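You operate a simulated robot arm through the tools that you are given. There is no shell and no other tool. Be economical: measure what you need, move in short steps, check, and stop when the job is done.

You are at the controls of a simulated two-armed robot. One attempt, no reset.

Task
Wipe up the spill on the light keypunch board with the cloth and put it back.

It is judged by the outcome, as a careful person would: the job done as asked, and still so three seconds after it is handed in. It fails if anything else is knocked over, pushed out of place, dropped, spilled or broken. Flat cloth is picked up by pressing the open fingertips on it (5 to 10 N) and closing them slowly along it; thin cloth reads only 2 to 8 mm in the jaws.

Robot
Two 7-joint arms with two-finger parallel grippers on one trunk, on a base that drives. Base frame: it is fixed to the floor where the robot stands at the start and does not move with it; the origin is under the middle of the robot, x ahead of it, y to its left, z up. Readings come in m, degrees, newtons and seconds.
The left shoulder is at the start at [0.05, 0.165, 1.005], the right one opposite. Payload 3.91 kg a hand.
Tool frame (each hand has its own): the origin (TCP) lies between the finger pads and is the grasp point; the fingertips stand 0.03 m ahead of it; z points along the fingers, y is the line along which they close. Largest opening 0.11 m; finger width 0.02, thickness 0.01; the body of the gripper, 0.048 by 0.112 m, starts 0.055 m behind the TCP.
Orientation is that of the tool frame in the base frame, as a unit quaternion [x, y, z, w]. With the fingers straight down and closing along the base's y, the tool's x points along the base's -x, its y along +y and its z along -z.

Tools
- The arms move only by the tool jog_arm. It takes "left_plan", "right_plan" or both (then of equal length, played together; a hand with none holds still); each is a list of rows, each an object of numbers (a shift or turn left out is 0, a gripper value left out holds the last): "x", "y", "z": the shift along the base's x, y, z in m; "wx", "wy", "wz": the turn, a rotation vector about the base's x, y, z in degrees; "fingers": the gripper command, from -1 (fully open) to 1 (shut), values between in proportion. In form: [{"x": .., "y": .., "z": .., "wx": .., "wy": .., "wz": .., "fingers": ..}, ...]. A call has 1 to 8 rows; each row is the pose to reach, as a shift and turn from the pose commanded when the call began. Each row takes 0.2 s and may step no farther than 0.05 m and 8.6 degrees from the row before; otherwise, or with a gripper value out of range, the whole call is refused. Where a pose cannot be reached the arm comes as near as it can. A force on the tool above 40 N (or 10 N above the force at the start of the call, whichever is more), or a blocked arm, ends the call early, and 0.2 s more pass. Each finger travels about 0.045 m/s and halts on what it meets, pressing with about 35 N; the grip force reading is that of the motor and also rises with nothing between the fingers. The clock runs only during rows and for 0.2 s after the last one: add rows that repeat a pose to give the fingers time. It gives the time, the measured TCP pose, the force on the tool (base axes), the opening and the grip force at its end, in the units of the frame above (readings bear some noise), with the torque about the TCP (base axes, N m) and any sound that the robot's microphone picked up, and new pictures: "show" is both (left out), scene, wrist or none (wrist: the cameras of the hands that moved).
- Cameras (640 x 400 px; columns grow to the right, rows downward): "scene" is now at [0.1175, -0.0194, 1.1757]; the picture's right is [-0.23, -0.97, 0.00], its down [-0.57, 0.13, -0.81] and it looks along [0.79, -0.19, -0.59] (base axes); focal length 259 px, centre (320, 200). "left" rides on the left gripper at [0.072, -0.017, -0.103] in its tool frame; the picture's right is [0.23, 0.97, 0.00], its down [-0.76, 0.18, -0.62] and it looks along [-0.61, 0.14, 0.78] (tool axes); focal length 222 px, centre (320, 200). "right" rides on the right gripper at [0.072, 0.017, -0.103] in its tool frame; the picture's right is [-0.23, 0.97, 0.00], its down [-0.76, -0.18, -0.62] and it looks along [-0.61, -0.14, 0.78] (tool axes); focal length 222 px, centre (320, 200). There is no depth. A picture from a camera that has moved, and an enlarged one, comes with that camera's place and axes in the base frame and with its lens.
- raise_lower(by): slides the trunk up (or, below 0, down) by that many m; the arms and the scene camera ride with it, the base frame stays. It gives what a move gives, with no picture.
- drive_base(legs): drives the robot by 1 to 6 legs, each [ahead, left, turn to the left] in m, m and degrees, along the robot's own axes; the way and the turn of a leg run together, so that a leg with both is an arc; at most 1.5 m and 180 degrees a leg. The arms and the cameras ride along, it lands a little off, and it stops where it bumps. It gives what a move gives, and a new picture of the scene camera.
- aim_head(pan, tilt): turns the head with the scene camera to pan (to the left, within 80 degrees either way) and tilt (down, from -29 to 69), counted from straight ahead of the robot. It gives what a move gives, and a new picture of the scene camera.
- zoom(camera, box): a new picture of the part [left, top, right, bottom] of that camera's present view, enlarged. The clock stands still meanwhile.
- sign_off(): hands the job in; it is judged then, once.

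Work in short steps. Places have to be worked out from the pictures, the camera data and where the tool is seen: move nearer, look again, correct. Check each grasp and each placing, and mend what went wrong. You have 120 turns and 260 pictures in all, those below and enlarged ones among them. Open the grippers and draw the arms clear of the work before you hand the job in, unless the task says otherwise; then end with one line.

The tools are called after "Call:" by a JSON object that holds its "api" and its "payload". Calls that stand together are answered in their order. jog_arm: Moves the arms, as the interface text tells. Its arguments: {"type":"object","properties":{"left_plan":{"type":"array"},"right_plan":{"type":"array"},"show":{"type":"string","enum":["both","scene","wrist","none"]}},"required":[]} The other tools are called the same way: raise_lower (by) slides the trunk up or down; drive_base (legs) drives the base; aim_head (pan, tilt) turns the head that bears the scene camera; zoom (camera, box) takes an enlarged picture of a part of a camera's view; sign_off () hands the job in.

At the start:

```text
t: 0.0
left_tcp_pos: [0.525, 0.0654, 1.0102]
left_tool_rot: [0.0, 1.0, 0.0, 0.0]
left_contact_force: [0.1, 0.5, -0.6]
left_ft_torque: [0.04, -0.02, -0.01]
left_finger_gap: 0.1099
left_grasp_force: 0.1
right_tcp_pos: [0.4763, -0.3254, 1.0102]
right_tool_rot: [0.001, 1.0, 0.0, 0.0]
right_contact_force: [0.0, 0.7, 0.5]
right_ft_torque: [0.0, 0.01, -0.02]
right_finger_gap: 0.1101
right_grasp_force: 0.1
trunk travel left (down, up): [-0.225, 0.278]
robot x, y, heading: [0.0026, 0.0003, -0.0]
head pan, tilt: [-13.2, 35.8]
```

scene: 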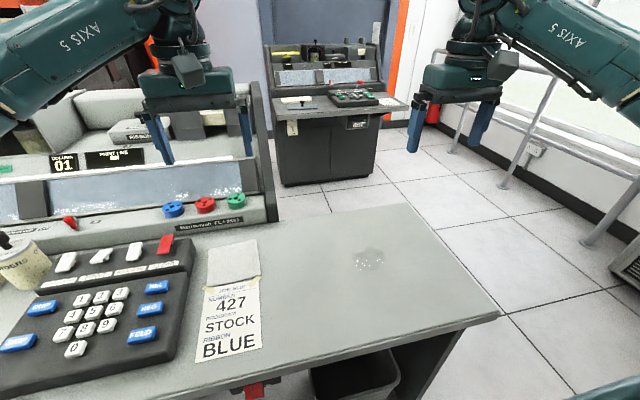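
right: 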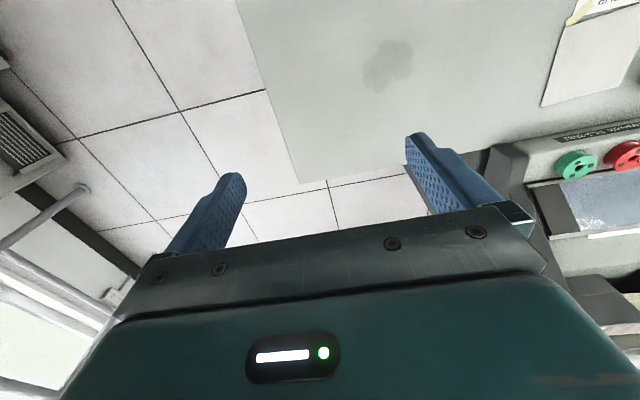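
left: 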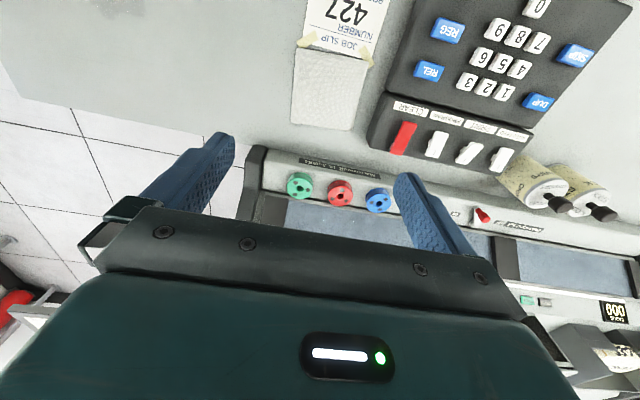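

The spill shows as a dark patch on the light board, and a white square by the job slip may be the cloth. I'll zoom in on both.

Call:
{"api": "zoom", "payload": {"camera": "scene", "box": [180, 200, 420, 350]}}

Call:
{"api": "zoom", "payload": {"camera": "left", "box": [240, 0, 440, 140]}}

```text
2.67 times, centred on (300, 275) of scene
camera zoom: at [0.1175, -0.0194, 1.1757], right [-0.23, -0.97, 0.0], down [-0.57, 0.13, -0.81], along [0.79, -0.19, -0.59], focal length 690 px, centre (373, 0)
```

zoom: 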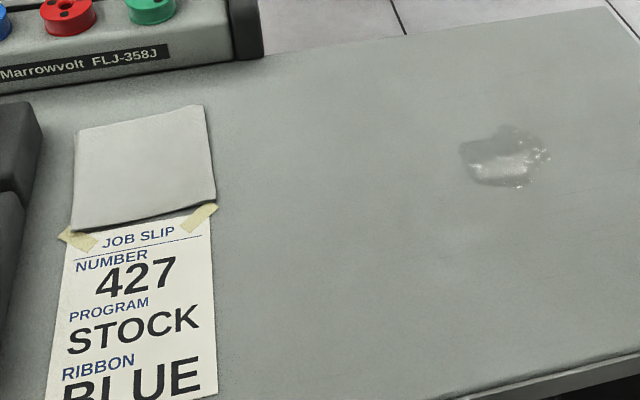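

```text
2.86 times, centred on (340, 70) of left
camera zoom: at [0.4506, 0.0489, 1.1144], right [-0.23, 0.97, 0.0], down [0.76, 0.18, 0.62], along [0.61, 0.14, -0.78], focal length 635 px, centre (263, 571)
```

zoom: 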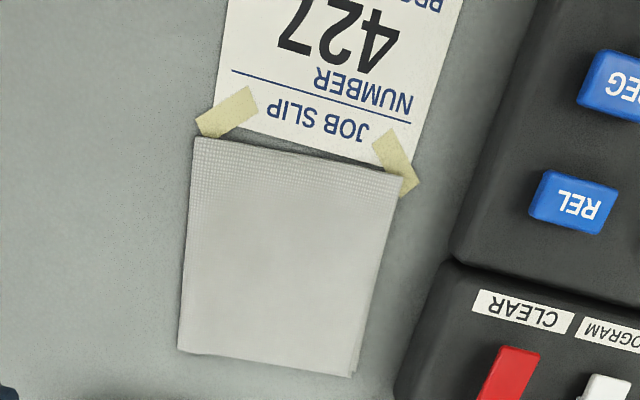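

The folded cloth spans about x 0.53–0.65, y 0.03–0.15, and the spill is centred near (0.523, -0.243), about 8 cm wide. The right arm suits both places, so I'll first move the left arm out of its way.

Call:
{"api": "jog_arm", "payload": {"left_plan": [{"x": -0.01, "y": 0.04}, {"x": -0.02, "y": 0.08}, {"x": -0.03, "y": 0.12}, {"x": -0.04, "y": 0.16}, {"x": -0.05, "y": 0.2}, {"x": -0.06, "y": 0.24}, {"x": -0.07, "y": 0.27}, {"x": -0.08, "y": 0.3}], "show": "none"}}

Call:
{"api": "jog_arm", "payload": {"right_plan": [{"x": 0.01, "y": 0.048}, {"x": 0.02, "y": 0.096}, {"x": 0.03, "y": 0.144}, {"x": 0.04, "y": 0.192}, {"x": 0.05, "y": 0.24}, {"x": 0.06, "y": 0.288}, {"x": 0.07, "y": 0.336}, {"x": 0.08, "y": 0.384}]}}

```text
t: 1.8
left_tcp_pos: [0.4433, 0.3653, 1.0104]
left_tool_rot: [0.001, 1.0, 0.0, 0.0]
left_contact_force: [-1.2, 0.2, 0.7]
left_ft_torque: [0.0, -0.02, -0.03]
left_finger_gap: 0.1098
left_grasp_force: 0.1
right_tcp_pos: [0.4763, -0.3246, 1.0095]
right_tool_rot: [0.0, 1.0, 0.0, 0.0]
right_contact_force: [0.4, 1.0, -0.5]
right_ft_torque: [0.04, -0.03, 0.01]
right_finger_gap: 0.1097
right_grasp_force: 0.0
trunk travel left (down, up): [-0.225, 0.278]
robot x, y, heading: [-0.0002, 0.0036, -0.1]
head pan, tilt: [-13.2, 35.8]
```

```text
t: 3.6
left_tcp_pos: [0.4423, 0.3677, 1.0095]
left_tool_rot: [-0.001, 1.0, -0.001, 0.001]
left_contact_force: [0.3, 0.5, -0.5]
left_ft_torque: [0.0, -0.01, 0.01]
left_finger_gap: 0.1102
left_grasp_force: 0.0
right_tcp_pos: [0.5535, 0.0571, 1.0079]
right_tool_rot: [-0.001, 1.0, -0.001, 0.002]
right_contact_force: [0.0, -0.2, 0.1]
right_ft_torque: [0.0, 0.01, -0.02]
right_finger_gap: 0.11
right_grasp_force: 0.1
right hand out of reach, approached as far as the arm can: row 8
trunk travel left (down, up): [-0.225, 0.278]
robot x, y, heading: [-0.0011, -0.002, -0.0]
head pan, tilt: [-13.2, 35.8]
camera scene: at [0.1172, -0.0187, 1.1757], right [-0.23, -0.97, 0.0], down [-0.57, 0.13, -0.81], along [0.79, -0.19, -0.59], focal length 259 px, centre (320, 200)
camera right: at [0.4806, 0.0752, 1.1118], right [0.23, 0.97, 0.0], down [0.76, -0.18, 0.62], along [0.61, -0.14, -0.78], focal length 222 px, centre (320, 200)
```

scene: 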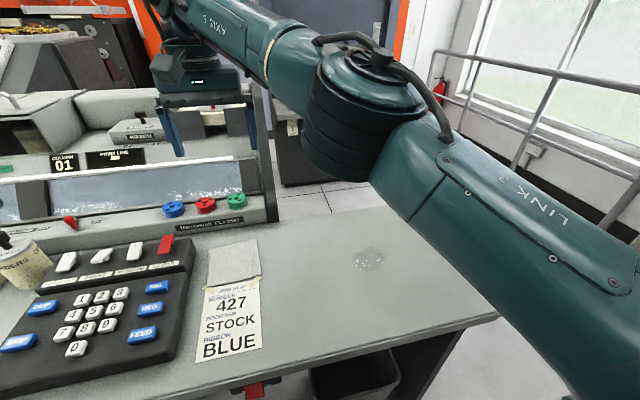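
right: 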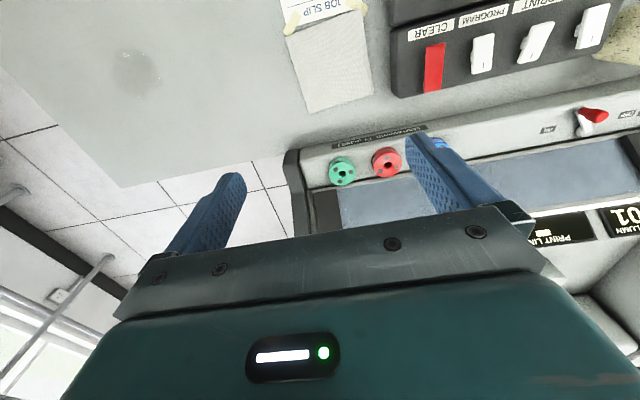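

The arm only fell short because it is high. I'll lower it toward z≈0.75 and narrow the jaws to about 5 cm, shifting slightly to y≈0.08.

Call:
{"api": "jog_arm", "payload": {"right_plan": [{"z": -0.04, "fingers": 0.0}, {"z": -0.08}, {"z": -0.12}, {"z": -0.16}, {"z": -0.2, "x": 0.005, "y": 0.005}, {"z": -0.24, "x": 0.01, "y": 0.01}, {"z": -0.26, "x": 0.015, "y": 0.015}]}}

```text
t: 5.2
left_tcp_pos: [0.4419, 0.3653, 1.0123]
left_tool_rot: [0.001, 1.0, -0.001, 0.0]
left_contact_force: [-0.8, 0.2, -0.2]
left_ft_torque: [0.0, -0.01, 0.0]
left_finger_gap: 0.1096
left_grasp_force: 0.1
right_tcp_pos: [0.5687, 0.069, 0.7534]
right_tool_rot: [-0.001, 1.0, 0.0, 0.002]
right_contact_force: [-1.6, -1.4, 19.0]
right_ft_torque: [-0.4, -0.03, -0.05]
right_finger_gap: 0.0552
right_grasp_force: 0.2
trunk travel left (down, up): [-0.225, 0.278]
robot x, y, heading: [0.0022, 0.0035, -0.2]
head pan, tilt: [-13.2, 35.8]
camera scene: at [0.1156, -0.0197, 1.1764], right [-0.23, -0.97, 0.0], down [-0.57, 0.13, -0.81], along [0.79, -0.19, -0.58], focal length 259 px, centre (320, 200)
camera right: at [0.4959, 0.0878, 0.8556], right [0.23, 0.97, 0.0], down [0.76, -0.18, 0.63], along [0.61, -0.14, -0.78], focal length 222 px, centre (320, 200)
```

scene: 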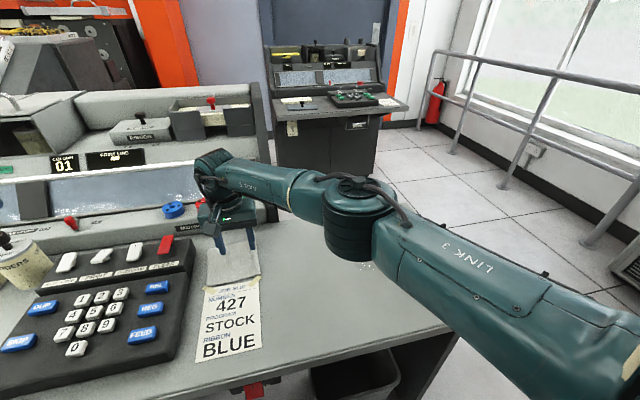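
right: 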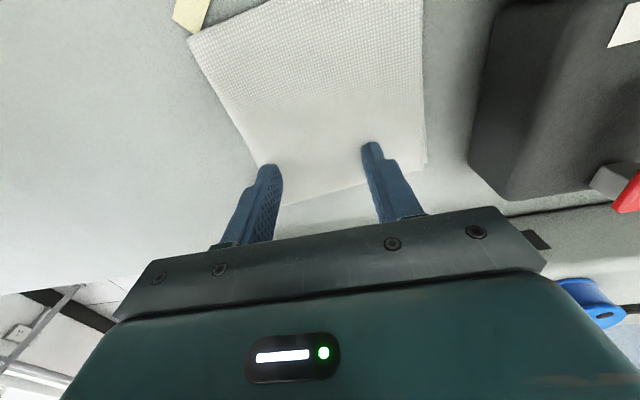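

There's a 19 N upward reading while well above the board; I'll hold still one row to see whether it was only the braking.

Call:
{"api": "jog_arm", "payload": {"right_plan": [{"z": 0.0}], "show": "none"}}

Call:
{"api": "zoom", "payload": {"camera": "scene", "box": [150, 130, 310, 300]}}

Call:
{"api": "zoom", "payload": {"camera": "right", "box": [180, 0, 460, 240]}}

```text
t: 5.6
left_tcp_pos: [0.4417, 0.3651, 1.013]
left_tool_rot: [0.0, 1.0, 0.0, 0.001]
left_contact_force: [-0.3, -0.3, 0.4]
left_ft_torque: [0.01, 0.0, 0.0]
left_finger_gap: 0.1102
left_grasp_force: 0.0
right_tcp_pos: [0.5685, 0.0691, 0.7527]
right_tool_rot: [-0.001, 1.0, 0.0, 0.004]
right_contact_force: [0.6, -1.8, 25.1]
right_ft_torque: [-0.48, -0.05, -0.06]
right_finger_gap: 0.0556
right_grasp_force: 0.6
trunk travel left (down, up): [-0.225, 0.278]
robot x, y, heading: [-0.0008, -0.0009, 0.1]
head pan, tilt: [-13.2, 35.8]
```

```text
2.35 times, centred on (230, 215) of scene
camera zoom: at [0.1154, -0.0198, 1.1762], right [-0.23, -0.97, 0.0], down [-0.57, 0.13, -0.81], along [0.79, -0.19, -0.58], focal length 609 px, centre (532, 165)
```

zoom: 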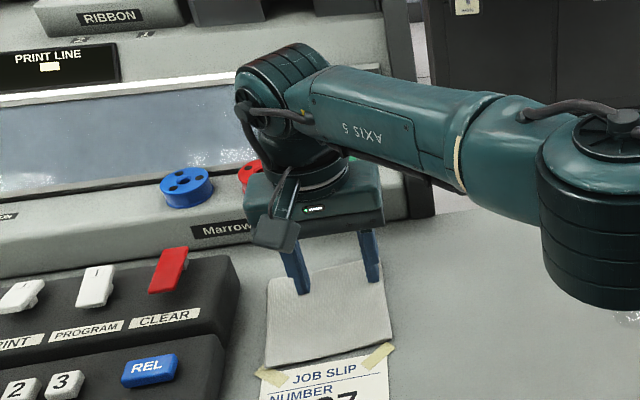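

```text
1.67 times, centred on (320, 120) of right
camera zoom: at [0.4958, 0.0878, 0.8555], right [0.23, 0.97, 0.0], down [0.76, -0.18, 0.63], along [0.61, -0.14, -0.78], focal length 370 px, centre (320, 333)
```

zoom: 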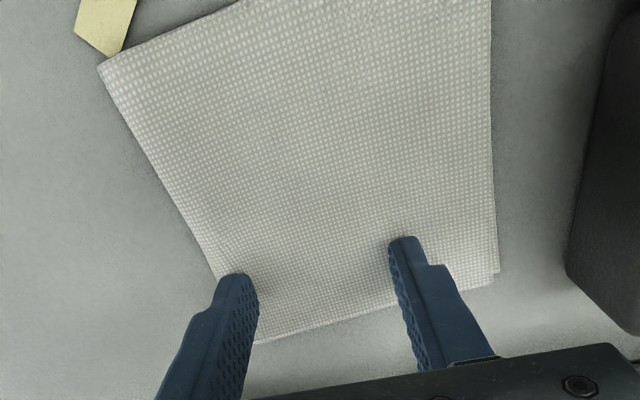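

The force is steady, and comparing the two cameras' rays puts the board at z≈0.722, so the fingertips are already touching the cloth. Corrected places: cloth centre ≈ (0.544, 0.080), spill centre ≈ (0.483, -0.221). I'll lift off and move to the cloth's centre.

Call:
{"api": "jog_arm", "payload": {"right_plan": [{"z": 0.02}, {"z": 0.025, "x": -0.012, "y": 0.006}, {"z": 0.025, "x": -0.025, "y": 0.011}, {"z": 0.025, "x": -0.025, "y": 0.011}]}}

Call:
{"api": "zoom", "payload": {"camera": "right", "box": [180, 0, 460, 240]}}

```text
t: 6.6
left_tcp_pos: [0.4424, 0.3652, 1.0113]
left_tool_rot: [0.0, 1.0, 0.0, 0.0]
left_contact_force: [0.6, 0.5, 0.0]
left_ft_torque: [0.0, 0.04, 0.0]
left_finger_gap: 0.1099
left_grasp_force: 0.0
right_tcp_pos: [0.5435, 0.0811, 0.7735]
right_tool_rot: [0.0, 1.0, 0.0, 0.0]
right_contact_force: [0.7, 0.6, 0.4]
right_ft_torque: [-0.01, -0.01, 0.0]
right_finger_gap: 0.0551
right_grasp_force: 0.1
trunk travel left (down, up): [-0.225, 0.278]
robot x, y, heading: [-0.006, 0.0019, -0.0]
head pan, tilt: [-13.2, 35.8]
camera scene: at [0.1175, -0.0194, 1.1756], right [-0.23, -0.97, 0.0], down [-0.57, 0.13, -0.81], along [0.79, -0.19, -0.59], focal length 259 px, centre (320, 200)
camera right: at [0.4712, 0.0999, 0.8775], right [0.23, 0.97, 0.0], down [0.76, -0.18, 0.62], along [0.61, -0.14, -0.78], focal length 222 px, centre (320, 200)
```

scene: 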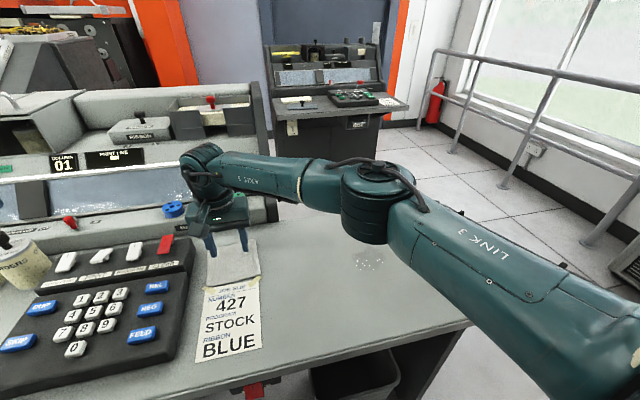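
right: 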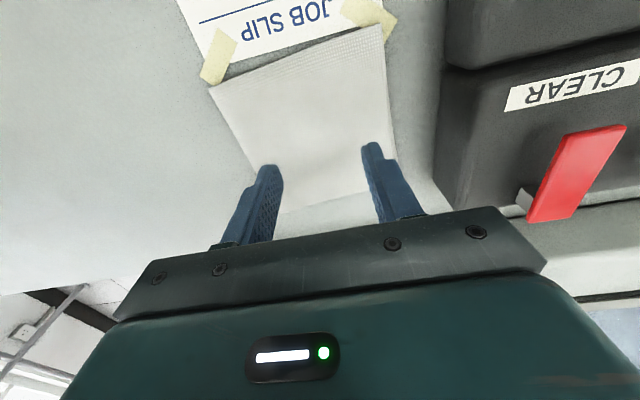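

```text
1.67 times, centred on (320, 120) of right
camera zoom: at [0.4712, 0.0999, 0.8775], right [0.23, 0.97, 0.0], down [0.76, -0.18, 0.62], along [0.61, -0.14, -0.78], focal length 370 px, centre (320, 333)
```

zoom: 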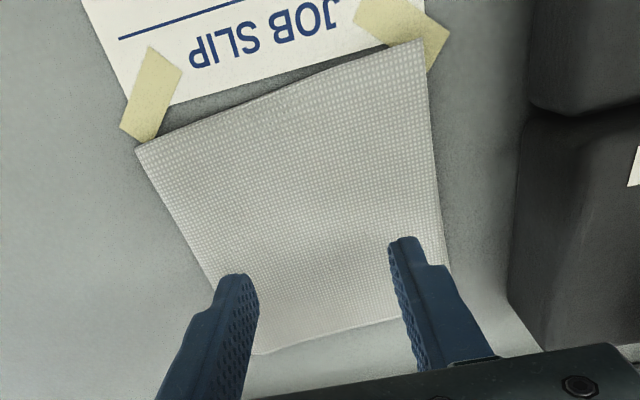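

The wrist view confirms the cloth centre at (0.543, 0.081), right under the TCP. I'll descend to light contact and check the force.

Call:
{"api": "jog_arm", "payload": {"right_plan": [{"z": -0.012}, {"z": -0.018}, {"z": -0.0215}, {"z": -0.0215}], "show": "none"}}

```text
t: 7.6
left_tcp_pos: [0.4432, 0.3663, 1.011]
left_tool_rot: [0.0, 1.0, -0.001, 0.0]
left_contact_force: [-0.1, 0.7, 0.0]
left_ft_torque: [0.04, 0.01, 0.0]
left_finger_gap: 0.1099
left_grasp_force: 0.0
right_tcp_pos: [0.5441, 0.0809, 0.7526]
right_tool_rot: [0.001, 1.0, 0.001, 0.0]
right_contact_force: [0.2, 0.1, 1.5]
right_ft_torque: [0.06, 0.01, 0.02]
right_finger_gap: 0.055
right_grasp_force: 0.0
trunk travel left (down, up): [-0.225, 0.278]
robot x, y, heading: [0.0004, -0.0002, 0.1]
head pan, tilt: [-13.2, 35.8]
```

Just touching (1.5 N). I'll press 1 mm more and read.

Call:
{"api": "jog_arm", "payload": {"right_plan": [{"z": -0.0012}, {"z": -0.0012}], "show": "none"}}

```text
t: 8.2
left_tcp_pos: [0.443, 0.3662, 1.0111]
left_tool_rot: [0.0, 1.0, 0.001, 0.0]
left_contact_force: [0.2, 0.4, -0.7]
left_ft_torque: [-0.03, 0.0, 0.01]
left_finger_gap: 0.11
left_grasp_force: 0.1
right_tcp_pos: [0.5429, 0.0814, 0.7533]
right_tool_rot: [0.0, 1.0, 0.0, 0.0]
right_contact_force: [1.1, -0.7, 6.4]
right_ft_torque: [0.14, -0.04, 0.01]
right_finger_gap: 0.0549
right_grasp_force: 0.1
trunk travel left (down, up): [-0.225, 0.278]
robot x, y, heading: [-0.0001, -0.0, -0.1]
head pan, tilt: [-13.2, 35.8]
```

6.4 N, right in the range. Closing slowly along the cloth.

Call:
{"api": "jog_arm", "payload": {"right_plan": [{"fingers": 0.12}, {"fingers": 0.25}, {"fingers": 0.37}, {"fingers": 0.5}, {"fingers": 0.62}, {"fingers": 0.75}, {"fingers": 0.87}, {"fingers": 1.0}]}}

Call:
{"api": "zoom", "payload": {"camera": "right", "box": [180, 0, 460, 240]}}

```text
t: 10.0
left_tcp_pos: [0.443, 0.3651, 1.0111]
left_tool_rot: [0.0, 1.0, 0.001, 0.001]
left_contact_force: [0.0, 0.4, -0.4]
left_ft_torque: [0.0, 0.0, -0.02]
left_finger_gap: 0.1097
left_grasp_force: 0.0
right_tcp_pos: [0.5443, 0.0824, 0.7522]
right_tool_rot: [0.0, 1.0, 0.0, 0.0]
right_contact_force: [-0.5, -1.2, 12.1]
right_ft_torque: [0.04, 0.03, 0.0]
right_finger_gap: 0.0057
right_grasp_force: 34.8
trunk travel left (down, up): [-0.225, 0.278]
robot x, y, heading: [0.0009, 0.0, -0.0]
head pan, tilt: [-13.2, 35.8]
camera scene: at [0.1165, -0.0196, 1.1758], right [-0.23, -0.97, 0.0], down [-0.57, 0.13, -0.81], along [0.79, -0.19, -0.58], focal length 259 px, centre (320, 200)
camera right: at [0.4707, 0.0996, 0.8558], right [0.23, 0.97, 0.0], down [0.76, -0.18, 0.62], along [0.61, -0.14, -0.78], focal length 222 px, centre (320, 200)
```

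scene: 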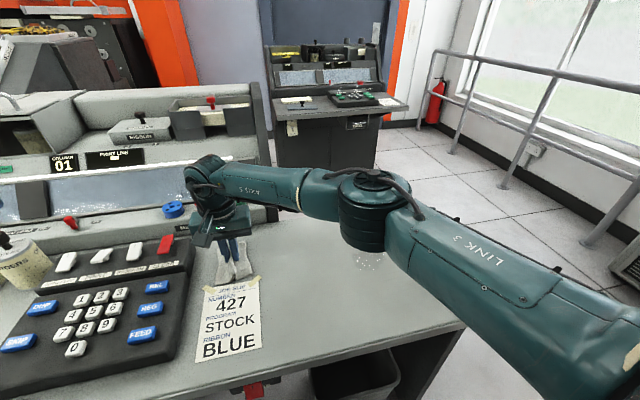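
right: 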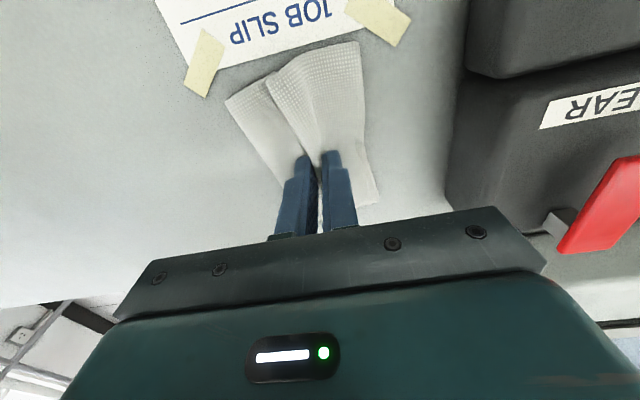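

```text
1.67 times, centred on (320, 120) of right
camera zoom: at [0.4707, 0.0996, 0.8558], right [0.23, 0.97, 0.0], down [0.76, -0.18, 0.62], along [0.61, -0.14, -0.78], focal length 370 px, centre (320, 333)
```

zoom: 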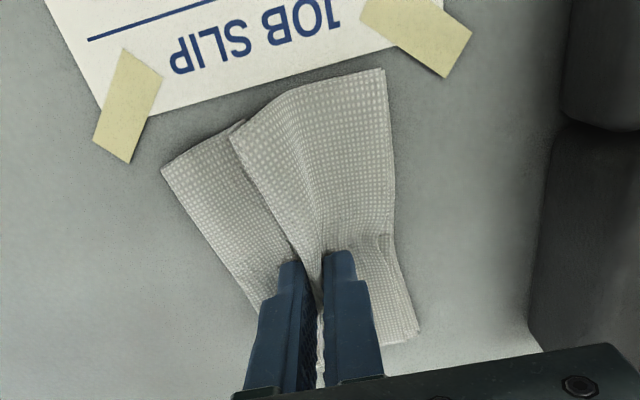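

The jaws hold 5.7 mm of cloth. I'll lift and check it comes along.

Call:
{"api": "jog_arm", "payload": {"right_plan": [{"z": 0.02}, {"z": 0.05}, {"z": 0.08}]}}

```text
t: 10.8
left_tcp_pos: [0.4439, 0.3654, 1.011]
left_tool_rot: [0.0, 1.0, 0.0, 0.0]
left_contact_force: [-0.5, -0.2, -0.8]
left_ft_torque: [0.02, -0.01, 0.0]
left_finger_gap: 0.1101
left_grasp_force: 0.0
right_tcp_pos: [0.5435, 0.0821, 0.8328]
right_tool_rot: [0.0, 1.0, 0.0, 0.0]
right_contact_force: [0.2, 0.1, -1.1]
right_ft_torque: [0.0, 0.03, -0.01]
right_finger_gap: 0.0051
right_grasp_force: 35.4
trunk travel left (down, up): [-0.225, 0.278]
robot x, y, heading: [-0.0022, 0.0024, 0.0]
head pan, tilt: [-13.2, 35.8]
camera scene: at [0.1174, -0.0194, 1.1756], right [-0.23, -0.97, 0.0], down [-0.57, 0.13, -0.81], along [0.79, -0.19, -0.59], focal length 259 px, centre (320, 200)
camera right: at [0.4708, 0.0998, 0.9351], right [0.23, 0.97, 0.0], down [0.76, -0.18, 0.62], along [0.61, -0.14, -0.78], focal length 222 px, centre (320, 200)
```

scene: 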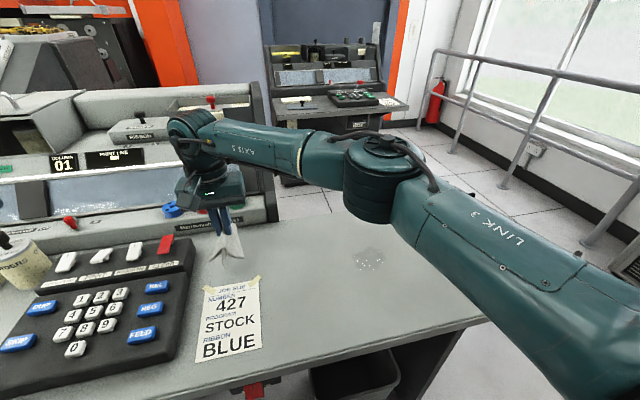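
right: 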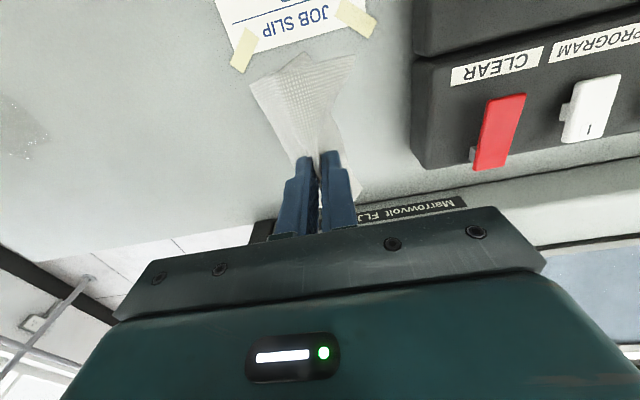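

The cloth came up cleanly. I'll carry it to above the spill.

Call:
{"api": "jog_arm", "payload": {"right_plan": [{"x": -0.008, "y": -0.038}, {"x": -0.016, "y": -0.076}, {"x": -0.024, "y": -0.114}, {"x": -0.032, "y": -0.152}, {"x": -0.04, "y": -0.19}, {"x": -0.048, "y": -0.228}, {"x": -0.056, "y": -0.266}, {"x": -0.061, "y": -0.302}]}}

Call:
{"api": "zoom", "payload": {"camera": "right", "box": [180, 0, 460, 240]}}

```text
t: 12.6
left_tcp_pos: [0.4434, 0.3658, 1.0101]
left_tool_rot: [0.001, 1.0, 0.0, 0.0]
left_contact_force: [-0.2, 0.8, 0.6]
left_ft_torque: [0.04, 0.01, 0.0]
left_finger_gap: 0.11
left_grasp_force: 0.1
right_tcp_pos: [0.4823, -0.2207, 0.8322]
right_tool_rot: [0.0, 1.0, 0.0, 0.0]
right_contact_force: [0.0, 0.0, 1.0]
right_ft_torque: [-0.03, -0.01, 0.03]
right_finger_gap: 0.0047
right_grasp_force: 35.6
trunk travel left (down, up): [-0.225, 0.278]
robot x, y, heading: [0.0009, -0.0028, 0.2]
head pan, tilt: [-13.2, 35.8]
camera scene: at [0.1174, -0.0196, 1.1757], right [-0.23, -0.97, 0.0], down [-0.57, 0.13, -0.81], along [0.79, -0.19, -0.59], focal length 259 px, centre (320, 200)
camera right: at [0.4101, -0.202, 0.9353], right [0.23, 0.97, 0.0], down [0.76, -0.18, 0.62], along [0.61, -0.14, -0.78], focal length 222 px, centre (320, 200)
```

scene: 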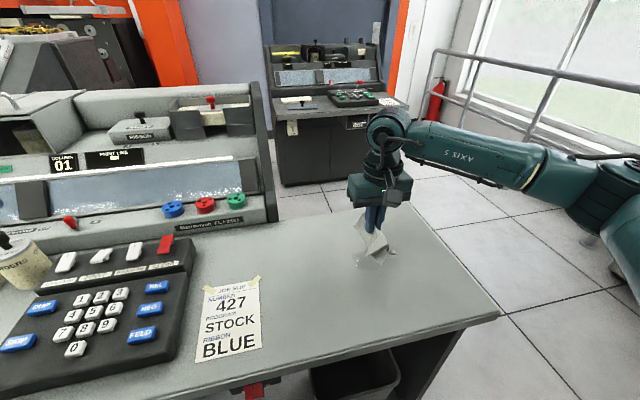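
right: 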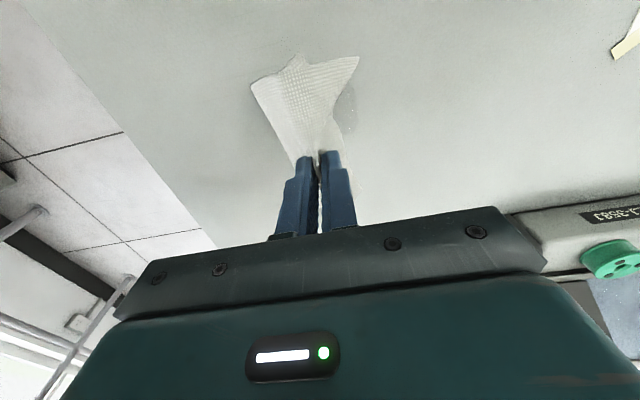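

```text
1.67 times, centred on (320, 120) of right
camera zoom: at [0.4101, -0.202, 0.9353], right [0.23, 0.97, 0.0], down [0.76, -0.18, 0.62], along [0.61, -0.14, -0.78], focal length 370 px, centre (320, 333)
```

zoom: 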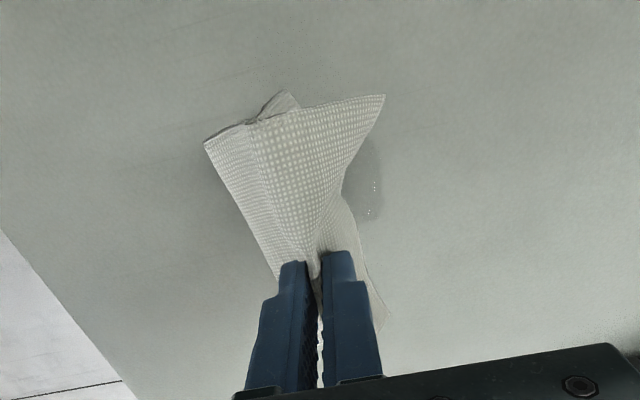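

The cloth hangs over the spill. I'll lower it to contact.

Call:
{"api": "jog_arm", "payload": {"right_plan": [{"z": -0.04}, {"z": -0.06}, {"z": -0.072}, {"z": -0.078}, {"z": -0.0795}, {"z": -0.0795}]}}

```text
t: 14.0
left_tcp_pos: [0.4431, 0.367, 1.0108]
left_tool_rot: [0.0, 1.0, 0.0, 0.001]
left_contact_force: [-0.2, 0.0, 0.4]
left_ft_torque: [0.0, 0.02, -0.04]
left_finger_gap: 0.1099
left_grasp_force: 0.0
right_tcp_pos: [0.4817, -0.2188, 0.7545]
right_tool_rot: [0.001, 1.0, 0.0, 0.002]
right_contact_force: [-1.1, 1.4, 12.2]
right_ft_torque: [0.01, -0.01, 0.02]
right_finger_gap: 0.0049
right_grasp_force: 35.2
trunk travel left (down, up): [-0.225, 0.278]
robot x, y, heading: [0.0022, -0.0012, -0.2]
head pan, tilt: [-13.2, 35.8]
camera scene: at [0.1164, -0.0189, 1.1759], right [-0.23, -0.97, 0.0], down [-0.57, 0.13, -0.81], along [0.79, -0.19, -0.58], focal length 259 px, centre (320, 200)
camera right: at [0.4095, -0.2013, 0.8573], right [0.23, 0.97, 0.0], down [0.76, -0.18, 0.63], along [0.61, -0.14, -0.78], focal length 222 px, centre (320, 200)
```

scene: 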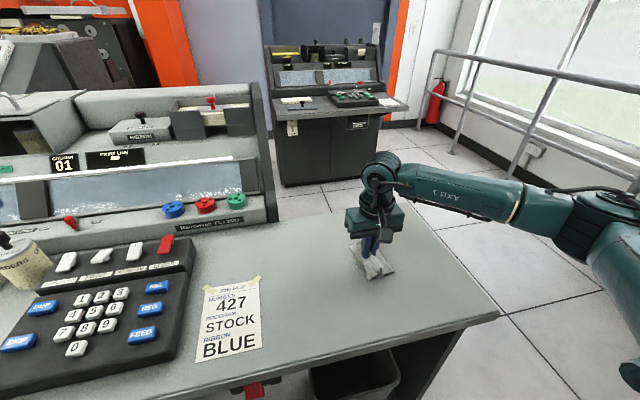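
right: 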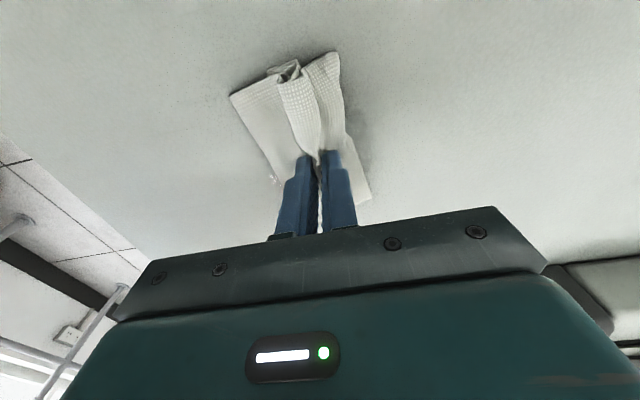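

Pressing at 12 N on the spill. I'll wipe back and forth across y, stepping through x.

Call:
{"api": "jog_arm", "payload": {"right_plan": [{"y": 0.03}, {"y": 0.05}, {"y": 0.02}, {"y": -0.015}, {"y": -0.045}, {"x": 0.02, "y": -0.045}, {"x": 0.025, "y": -0.01}, {"x": 0.025, "y": 0.025}], "show": "none"}}

Call:
{"api": "jog_arm", "payload": {"right_plan": [{"y": 0.025}, {"x": -0.03, "y": 0.025}, {"x": -0.055, "y": 0.015}, {"x": -0.055, "y": -0.02}, {"x": -0.055, "y": -0.055}, {"x": -0.055, "y": -0.07}, {"x": -0.055, "y": -0.035}, {"x": -0.035, "y": -0.025}]}}

```text
t: 15.8
left_tcp_pos: [0.4429, 0.367, 1.0107]
left_tool_rot: [0.0, 1.0, 0.0, 0.001]
left_contact_force: [0.6, 0.4, 1.1]
left_ft_torque: [-0.02, 0.02, -0.02]
left_finger_gap: 0.1103
left_grasp_force: 0.1
right_tcp_pos: [0.5078, -0.195, 0.7539]
right_tool_rot: [0.001, 1.0, -0.001, 0.002]
right_contact_force: [0.0, -6.8, 21.1]
right_ft_torque: [-0.28, -0.06, 0.03]
right_finger_gap: 0.0053
right_grasp_force: 35.0
trunk travel left (down, up): [-0.225, 0.278]
robot x, y, heading: [0.0032, 0.001, -0.1]
head pan, tilt: [-13.2, 35.8]
```

```text
t: 17.6
left_tcp_pos: [0.443, 0.3662, 1.011]
left_tool_rot: [0.0, 1.0, 0.0, 0.001]
left_contact_force: [0.4, 0.2, 0.8]
left_ft_torque: [-0.01, 0.01, 0.02]
left_finger_gap: 0.1099
left_grasp_force: 0.1
right_tcp_pos: [0.4704, -0.2201, 0.7538]
right_tool_rot: [0.0, 1.0, -0.002, 0.001]
right_contact_force: [-8.8, -4.5, 26.1]
right_ft_torque: [-0.24, 0.18, -0.07]
right_finger_gap: 0.0051
right_grasp_force: 35.2
trunk travel left (down, up): [-0.225, 0.278]
robot x, y, heading: [-0.0, 0.0009, 0.4]
head pan, tilt: [-13.2, 35.8]
camera scene: at [0.115, -0.0188, 1.1761], right [-0.23, -0.97, 0.0], down [-0.57, 0.13, -0.81], along [0.79, -0.19, -0.58], focal length 259 px, centre (320, 200)
camera right: at [0.3978, -0.2018, 0.857], right [0.23, 0.97, 0.0], down [0.76, -0.18, 0.62], along [0.61, -0.14, -0.78], focal length 222 px, centre (320, 200)
```

scene: 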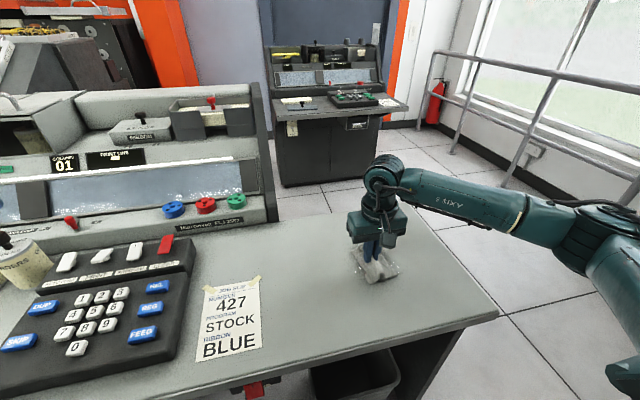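
right: 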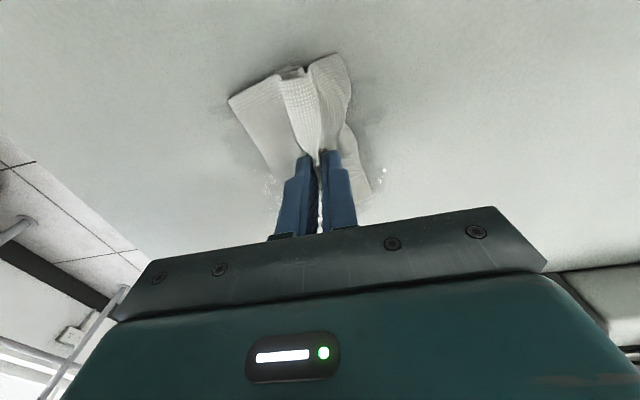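

Force rose to 26 N under drag. I'll lift and step aside to see how much spill remains.

Call:
{"api": "jog_arm", "payload": {"right_plan": [{"z": 0.03}, {"z": 0.06, "y": 0.03}, {"z": 0.07, "y": 0.075}, {"z": 0.07, "y": 0.12}, {"z": 0.07, "y": 0.15}]}}

Call:
{"api": "zoom", "payload": {"camera": "scene", "box": [300, 200, 460, 310]}}

Call:
{"api": "zoom", "payload": {"camera": "right", "box": [80, 20, 360, 220]}}

```text
t: 18.8
left_tcp_pos: [0.4444, 0.3666, 1.0093]
left_tool_rot: [0.0, 1.0, 0.0, 0.0]
left_contact_force: [-1.3, -0.2, 1.3]
left_ft_torque: [0.0, 0.0, 0.03]
left_finger_gap: 0.11
left_grasp_force: 0.1
right_tcp_pos: [0.4723, -0.07, 0.8222]
right_tool_rot: [0.001, 1.0, 0.0, 0.0]
right_contact_force: [0.4, 0.2, 0.1]
right_ft_torque: [0.01, 0.04, 0.03]
right_finger_gap: 0.0049
right_grasp_force: 35.6
trunk travel left (down, up): [-0.225, 0.278]
robot x, y, heading: [-0.0001, 0.0025, 0.0]
head pan, tilt: [-13.2, 35.8]
camera scene: at [0.1175, -0.0192, 1.1756], right [-0.23, -0.97, 0.0], down [-0.57, 0.13, -0.81], along [0.79, -0.19, -0.59], focal length 259 px, centre (320, 200)
camera right: at [0.3995, -0.0516, 0.9254], right [0.23, 0.97, 0.0], down [0.76, -0.18, 0.62], along [0.61, -0.14, -0.78], focal length 222 px, centre (320, 200)
```

scene: 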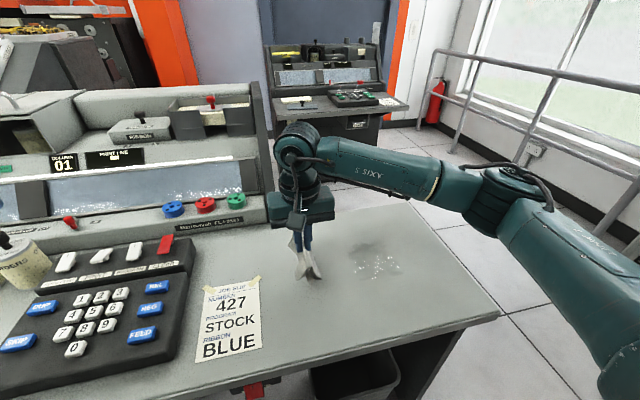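
right: 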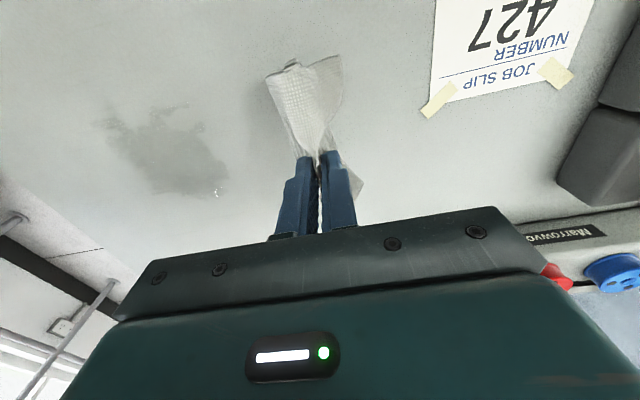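

```text
3.64 times, centred on (380, 255) of scene
camera zoom: at [0.1175, -0.0192, 1.1756], right [-0.23, -0.97, 0.0], down [-0.57, 0.13, -0.81], along [0.79, -0.19, -0.59], focal length 941 px, centre (102, 0)
```

zoom: 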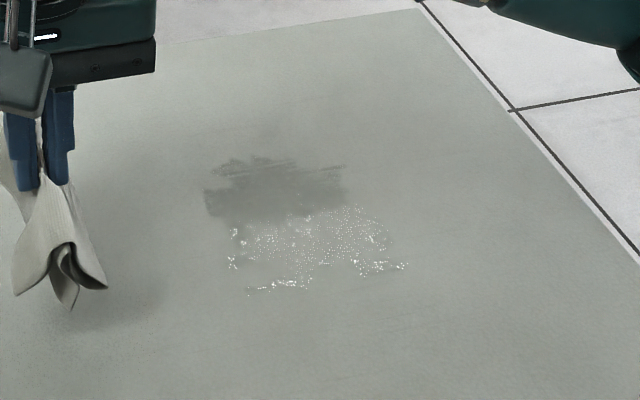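

```text
2.00 times, centred on (220, 120) of right
camera zoom: at [0.3995, -0.0516, 0.9254], right [0.23, 0.97, 0.0], down [0.76, -0.18, 0.62], along [0.61, -0.14, -0.78], focal length 444 px, centre (520, 360)
```

zoom: 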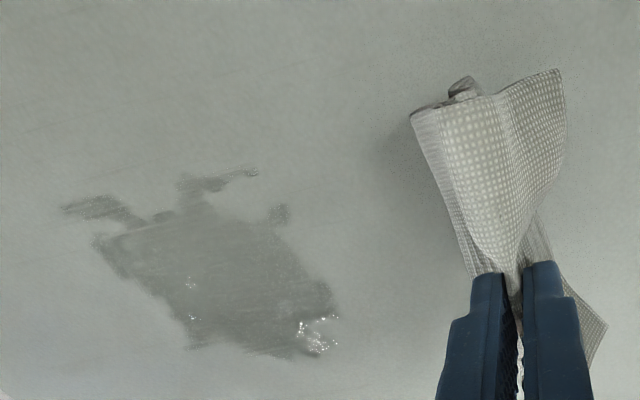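

The liquid got partly smeared: it now spans about x 0.43–0.53, y -0.28 to -0.17. I'll wipe in an inward spiral, starting outside the edge, with firm pressure.

Call:
{"api": "jog_arm", "payload": {"right_plan": [{"x": 0.034, "y": -0.035}, {"x": 0.068, "y": -0.07, "z": -0.02}, {"x": 0.068, "y": -0.09, "z": -0.06}, {"x": 0.068, "y": -0.095, "z": -0.0695}, {"x": 0.068, "y": -0.135, "z": -0.0695}, {"x": 0.068, "y": -0.175, "z": -0.0695}, {"x": 0.068, "y": -0.215, "z": -0.0695}, {"x": 0.028, "y": -0.215, "z": -0.0695}], "show": "none"}}

Call:
{"api": "jog_arm", "payload": {"right_plan": [{"x": -0.04}, {"x": -0.08}, {"x": -0.08, "y": 0.04}, {"x": -0.08, "y": 0.08}, {"x": -0.08, "y": 0.12}, {"x": -0.04, "y": 0.12}, {"x": 0, "y": 0.12}, {"x": 0.02, "y": 0.1}], "show": "none"}}

Call:
{"api": "jog_arm", "payload": {"right_plan": [{"y": -0.04}, {"y": -0.08}, {"x": -0.04, "y": -0.08}, {"x": -0.08, "y": -0.08}, {"x": -0.08, "y": -0.04}, {"x": -0.08}, {"x": -0.04}, {"x": -0.02, "y": -0.02}], "show": "none"}}

Call:
{"api": "jog_arm", "payload": {"right_plan": [{"y": -0.04}, {"x": -0.04, "y": -0.04}, {"x": -0.04}, {"x": 0}, {"x": -0.02, "y": -0.02}, {"x": -0.02, "y": 0.01, "z": 0.04}, {"x": -0.02, "y": 0.06, "z": 0.07}, {"x": -0.02, "y": 0.11, "z": 0.07}]}}

Call:
{"api": "zoom", "payload": {"camera": "scene", "box": [300, 200, 460, 310]}}

Call:
{"api": "zoom", "payload": {"camera": "right", "box": [80, 20, 360, 220]}}

```text
refused: row 2 steps farther than a row can; nothing moved
```

```text
t: 20.6
left_tcp_pos: [0.4445, 0.3654, 1.0095]
left_tool_rot: [0.0, 1.0, 0.0, 0.0]
left_contact_force: [0.0, 0.7, 0.0]
left_ft_torque: [0.0, 0.01, 0.01]
left_finger_gap: 0.1096
left_grasp_force: 0.1
right_tcp_pos: [0.4927, 0.0291, 0.8229]
right_tool_rot: [0.0, 1.0, -0.001, 0.0]
right_contact_force: [0.7, 0.3, 0.2]
right_ft_torque: [-0.01, -0.01, -0.01]
right_finger_gap: 0.0048
right_grasp_force: 35.0
trunk travel left (down, up): [-0.225, 0.278]
robot x, y, heading: [0.0039, -0.0006, 0.0]
head pan, tilt: [-13.2, 35.8]
```

```text
t: 22.4
left_tcp_pos: [0.4436, 0.3663, 1.0102]
left_tool_rot: [0.0, 1.0, 0.0, 0.0]
left_contact_force: [0.2, 0.1, 0.3]
left_ft_torque: [0.01, 0.03, 0.0]
left_finger_gap: 0.1098
left_grasp_force: 0.1
right_tcp_pos: [0.4727, 0.0109, 0.8224]
right_tool_rot: [-0.001, 1.0, 0.001, 0.0]
right_contact_force: [-0.8, 0.1, -1.1]
right_ft_torque: [0.04, 0.03, 0.02]
right_finger_gap: 0.0051
right_grasp_force: 35.2
trunk travel left (down, up): [-0.225, 0.278]
robot x, y, heading: [-0.0001, 0.001, 0.1]
head pan, tilt: [-13.2, 35.8]
```

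```text
refused: row 7 steps farther than a row can; nothing moved
```

```text
3.64 times, centred on (380, 255) of scene
camera zoom: at [0.1175, -0.0196, 1.1756], right [-0.23, -0.97, 0.0], down [-0.57, 0.13, -0.81], along [0.79, -0.19, -0.59], focal length 941 px, centre (102, 0)
```

zoom: 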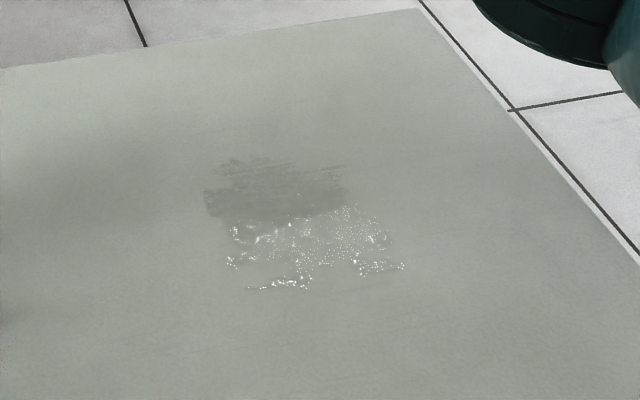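

```text
2.00 times, centred on (220, 120) of right
camera zoom: at [0.4004, 0.0286, 0.9256], right [0.23, 0.97, 0.0], down [0.76, -0.18, 0.62], along [0.61, -0.14, -0.78], focal length 444 px, centre (520, 360)
```

zoom: 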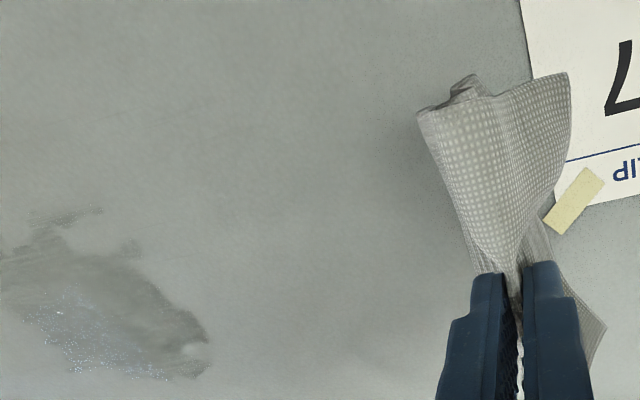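

A step was too long, so that call was refused; the rest played harmlessly in the air. I'll now go to the spiral's start corner (0.54, -0.165) and lower, one call at a time.

Call:
{"api": "jog_arm", "payload": {"right_plan": [{"x": 0.015, "y": -0.044}, {"x": 0.03, "y": -0.088}, {"x": 0.045, "y": -0.132}, {"x": 0.067, "y": -0.174}, {"x": 0.067, "y": -0.176, "z": -0.04}, {"x": 0.067, "y": -0.176, "z": -0.06}, {"x": 0.067, "y": -0.176, "z": -0.0695}, {"x": 0.067, "y": -0.176, "z": -0.0695}], "show": "none"}}

```text
t: 24.2
left_tcp_pos: [0.4437, 0.3662, 1.0112]
left_tool_rot: [0.0, 1.0, 0.001, 0.001]
left_contact_force: [-0.1, -0.2, -0.5]
left_ft_torque: [0.0, -0.01, 0.0]
left_finger_gap: 0.1097
left_grasp_force: 0.1
right_tcp_pos: [0.5401, -0.1633, 0.7548]
right_tool_rot: [0.0, 1.0, 0.001, 0.002]
right_contact_force: [-1.1, 3.1, 12.3]
right_ft_torque: [0.01, -0.02, -0.02]
right_finger_gap: 0.0051
right_grasp_force: 34.8
trunk travel left (down, up): [-0.225, 0.278]
robot x, y, heading: [0.002, 0.0026, -0.2]
head pan, tilt: [-13.2, 35.8]
```

In contact at 12 N at the start corner; running the outer loop.

Call:
{"api": "jog_arm", "payload": {"right_plan": [{"y": -0.03}, {"y": -0.06}, {"y": -0.09}, {"y": -0.12}, {"x": -0.03, "y": -0.12}, {"x": -0.06, "y": -0.12}, {"x": -0.09, "y": -0.12}, {"x": -0.12, "y": -0.12}], "show": "none"}}

```text
t: 26.0
left_tcp_pos: [0.4424, 0.367, 1.0114]
left_tool_rot: [0.0, 1.0, 0.001, 0.001]
left_contact_force: [0.4, -0.2, 0.2]
left_ft_torque: [0.0, -0.01, -0.01]
left_finger_gap: 0.11
left_grasp_force: 0.0
right_tcp_pos: [0.418, -0.2868, 0.7536]
right_tool_rot: [0.0, 1.0, -0.001, 0.002]
right_contact_force: [4.8, -0.3, 18.1]
right_ft_torque: [-0.03, -0.12, -0.01]
right_finger_gap: 0.005
right_grasp_force: 35.0
trunk travel left (down, up): [-0.225, 0.278]
robot x, y, heading: [-0.0009, -0.0029, -0.1]
head pan, tilt: [-13.2, 35.8]
```

Contact is steady; finishing the outer loop and starting inward.

Call:
{"api": "jog_arm", "payload": {"right_plan": [{"y": 0.03}, {"y": 0.06}, {"y": 0.09}, {"y": 0.12}, {"x": 0.035, "y": 0.12}, {"x": 0.07, "y": 0.12}, {"x": 0.1, "y": 0.11}, {"x": 0.1, "y": 0.08}], "show": "none"}}

Call:
{"api": "jog_arm", "payload": {"right_plan": [{"y": -0.03}, {"y": -0.06}, {"x": -0.03, "y": -0.06}, {"x": -0.06, "y": -0.06}, {"x": -0.08, "y": -0.05}, {"x": -0.08, "y": -0.02}, {"x": -0.08, "y": 0.015}, {"x": -0.05, "y": 0.015}], "show": "none"}}

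Call:
{"api": "jog_arm", "payload": {"right_plan": [{"x": 0.03}, {"x": 0.03, "y": -0.03}, {"x": 0.03, "y": -0.055}, {"y": -0.055}, {"x": -0.01, "y": -0.025}, {"x": 0.005, "y": -0.01}, {"x": 0.01, "y": -0.035}, {"x": 0.01, "y": -0.035, "z": 0.03}], "show": "none"}}

```text
t: 27.8
left_tcp_pos: [0.442, 0.3648, 1.0104]
left_tool_rot: [0.0, 1.0, 0.0, 0.001]
left_contact_force: [0.2, -1.3, 0.4]
left_ft_torque: [-0.02, 0.01, -0.02]
left_finger_gap: 0.1102
left_grasp_force: 0.1
right_tcp_pos: [0.5197, -0.2054, 0.7529]
right_tool_rot: [-0.001, 1.0, 0.0, 0.001]
right_contact_force: [1.0, 3.2, 9.6]
right_ft_torque: [0.06, 0.0, 0.03]
right_finger_gap: 0.0049
right_grasp_force: 35.4
trunk travel left (down, up): [-0.225, 0.278]
robot x, y, heading: [0.0001, -0.0022, -0.1]
head pan, tilt: [-13.2, 35.8]
```

```text
t: 29.6
left_tcp_pos: [0.4421, 0.3674, 1.0119]
left_tool_rot: [0.0, 1.0, 0.0, 0.0]
left_contact_force: [0.2, 0.7, 0.3]
left_ft_torque: [-0.01, 0.0, 0.0]
left_finger_gap: 0.1101
left_grasp_force: 0.1
right_tcp_pos: [0.4681, -0.1894, 0.7532]
right_tool_rot: [-0.001, 1.0, 0.0, 0.001]
right_contact_force: [-5.5, 1.0, 17.8]
right_ft_torque: [0.09, 0.14, 0.03]
right_finger_gap: 0.0051
right_grasp_force: 35.4
trunk travel left (down, up): [-0.225, 0.278]
robot x, y, heading: [0.0013, 0.0014, -0.1]
head pan, tilt: [-13.2, 35.8]
```

```text
t: 31.4
left_tcp_pos: [0.4443, 0.3662, 1.011]
left_tool_rot: [0.0, 1.0, 0.0, 0.0]
left_contact_force: [-0.5, 0.2, -0.8]
left_ft_torque: [0.05, 0.04, 0.01]
left_finger_gap: 0.11
left_grasp_force: 0.0
right_tcp_pos: [0.4793, -0.2262, 0.7821]
right_tool_rot: [0.0, 1.0, -0.001, -0.001]
right_contact_force: [0.3, -1.2, -0.2]
right_ft_torque: [-0.01, -0.02, -0.04]
right_finger_gap: 0.0048
right_grasp_force: 35.2
trunk travel left (down, up): [-0.225, 0.278]
robot x, y, heading: [0.0005, 0.0031, 0.1]
head pan, tilt: [-13.2, 35.8]
```

Spiral done and lifted; moving aside to look.

Call:
{"api": "jog_arm", "payload": {"right_plan": [{"z": 0.04}, {"z": 0.04, "y": 0.045}, {"z": 0.04, "y": 0.09}, {"z": 0.04, "y": 0.13}], "show": "none"}}

Call:
{"api": "zoom", "payload": {"camera": "scene", "box": [300, 200, 460, 310]}}

Call:
{"api": "zoom", "payload": {"camera": "right", "box": [80, 20, 360, 220]}}

```text
t: 32.4
left_tcp_pos: [0.4424, 0.3662, 1.0098]
left_tool_rot: [0.0, 1.0, 0.0, 0.001]
left_contact_force: [0.3, 0.3, -0.3]
left_ft_torque: [-0.03, -0.01, 0.0]
left_finger_gap: 0.11
left_grasp_force: 0.1
right_tcp_pos: [0.48, -0.0955, 0.8212]
right_tool_rot: [0.0, 1.0, 0.0, 0.0]
right_contact_force: [1.0, -0.2, 0.2]
right_ft_torque: [-0.04, -0.01, 0.02]
right_finger_gap: 0.0048
right_grasp_force: 35.2
trunk travel left (down, up): [-0.225, 0.278]
robot x, y, heading: [-0.0024, 0.0013, 0.1]
head pan, tilt: [-13.2, 35.8]
```

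```text
3.64 times, centred on (380, 255) of scene
camera zoom: at [0.1175, -0.0192, 1.1757], right [-0.23, -0.97, 0.0], down [-0.57, 0.13, -0.81], along [0.79, -0.19, -0.59], focal length 941 px, centre (102, 0)
```

zoom: 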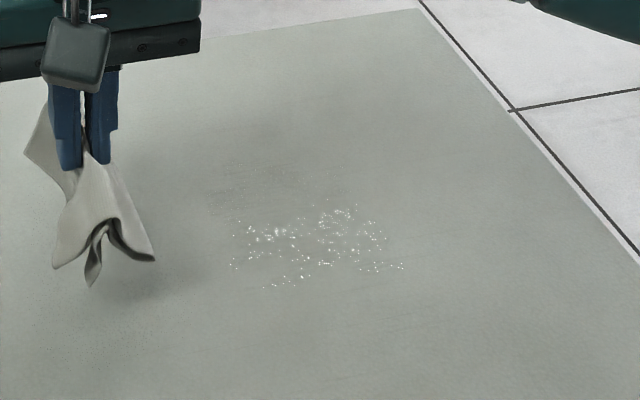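

```text
2.00 times, centred on (220, 120) of right
camera zoom: at [0.4083, -0.077, 0.9262], right [0.23, 0.97, 0.0], down [0.76, -0.18, 0.62], along [0.61, -0.14, -0.78], focal length 444 px, centre (520, 360)
```

zoom: 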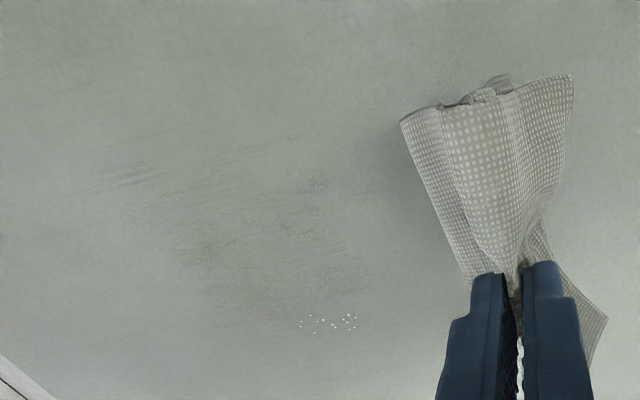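

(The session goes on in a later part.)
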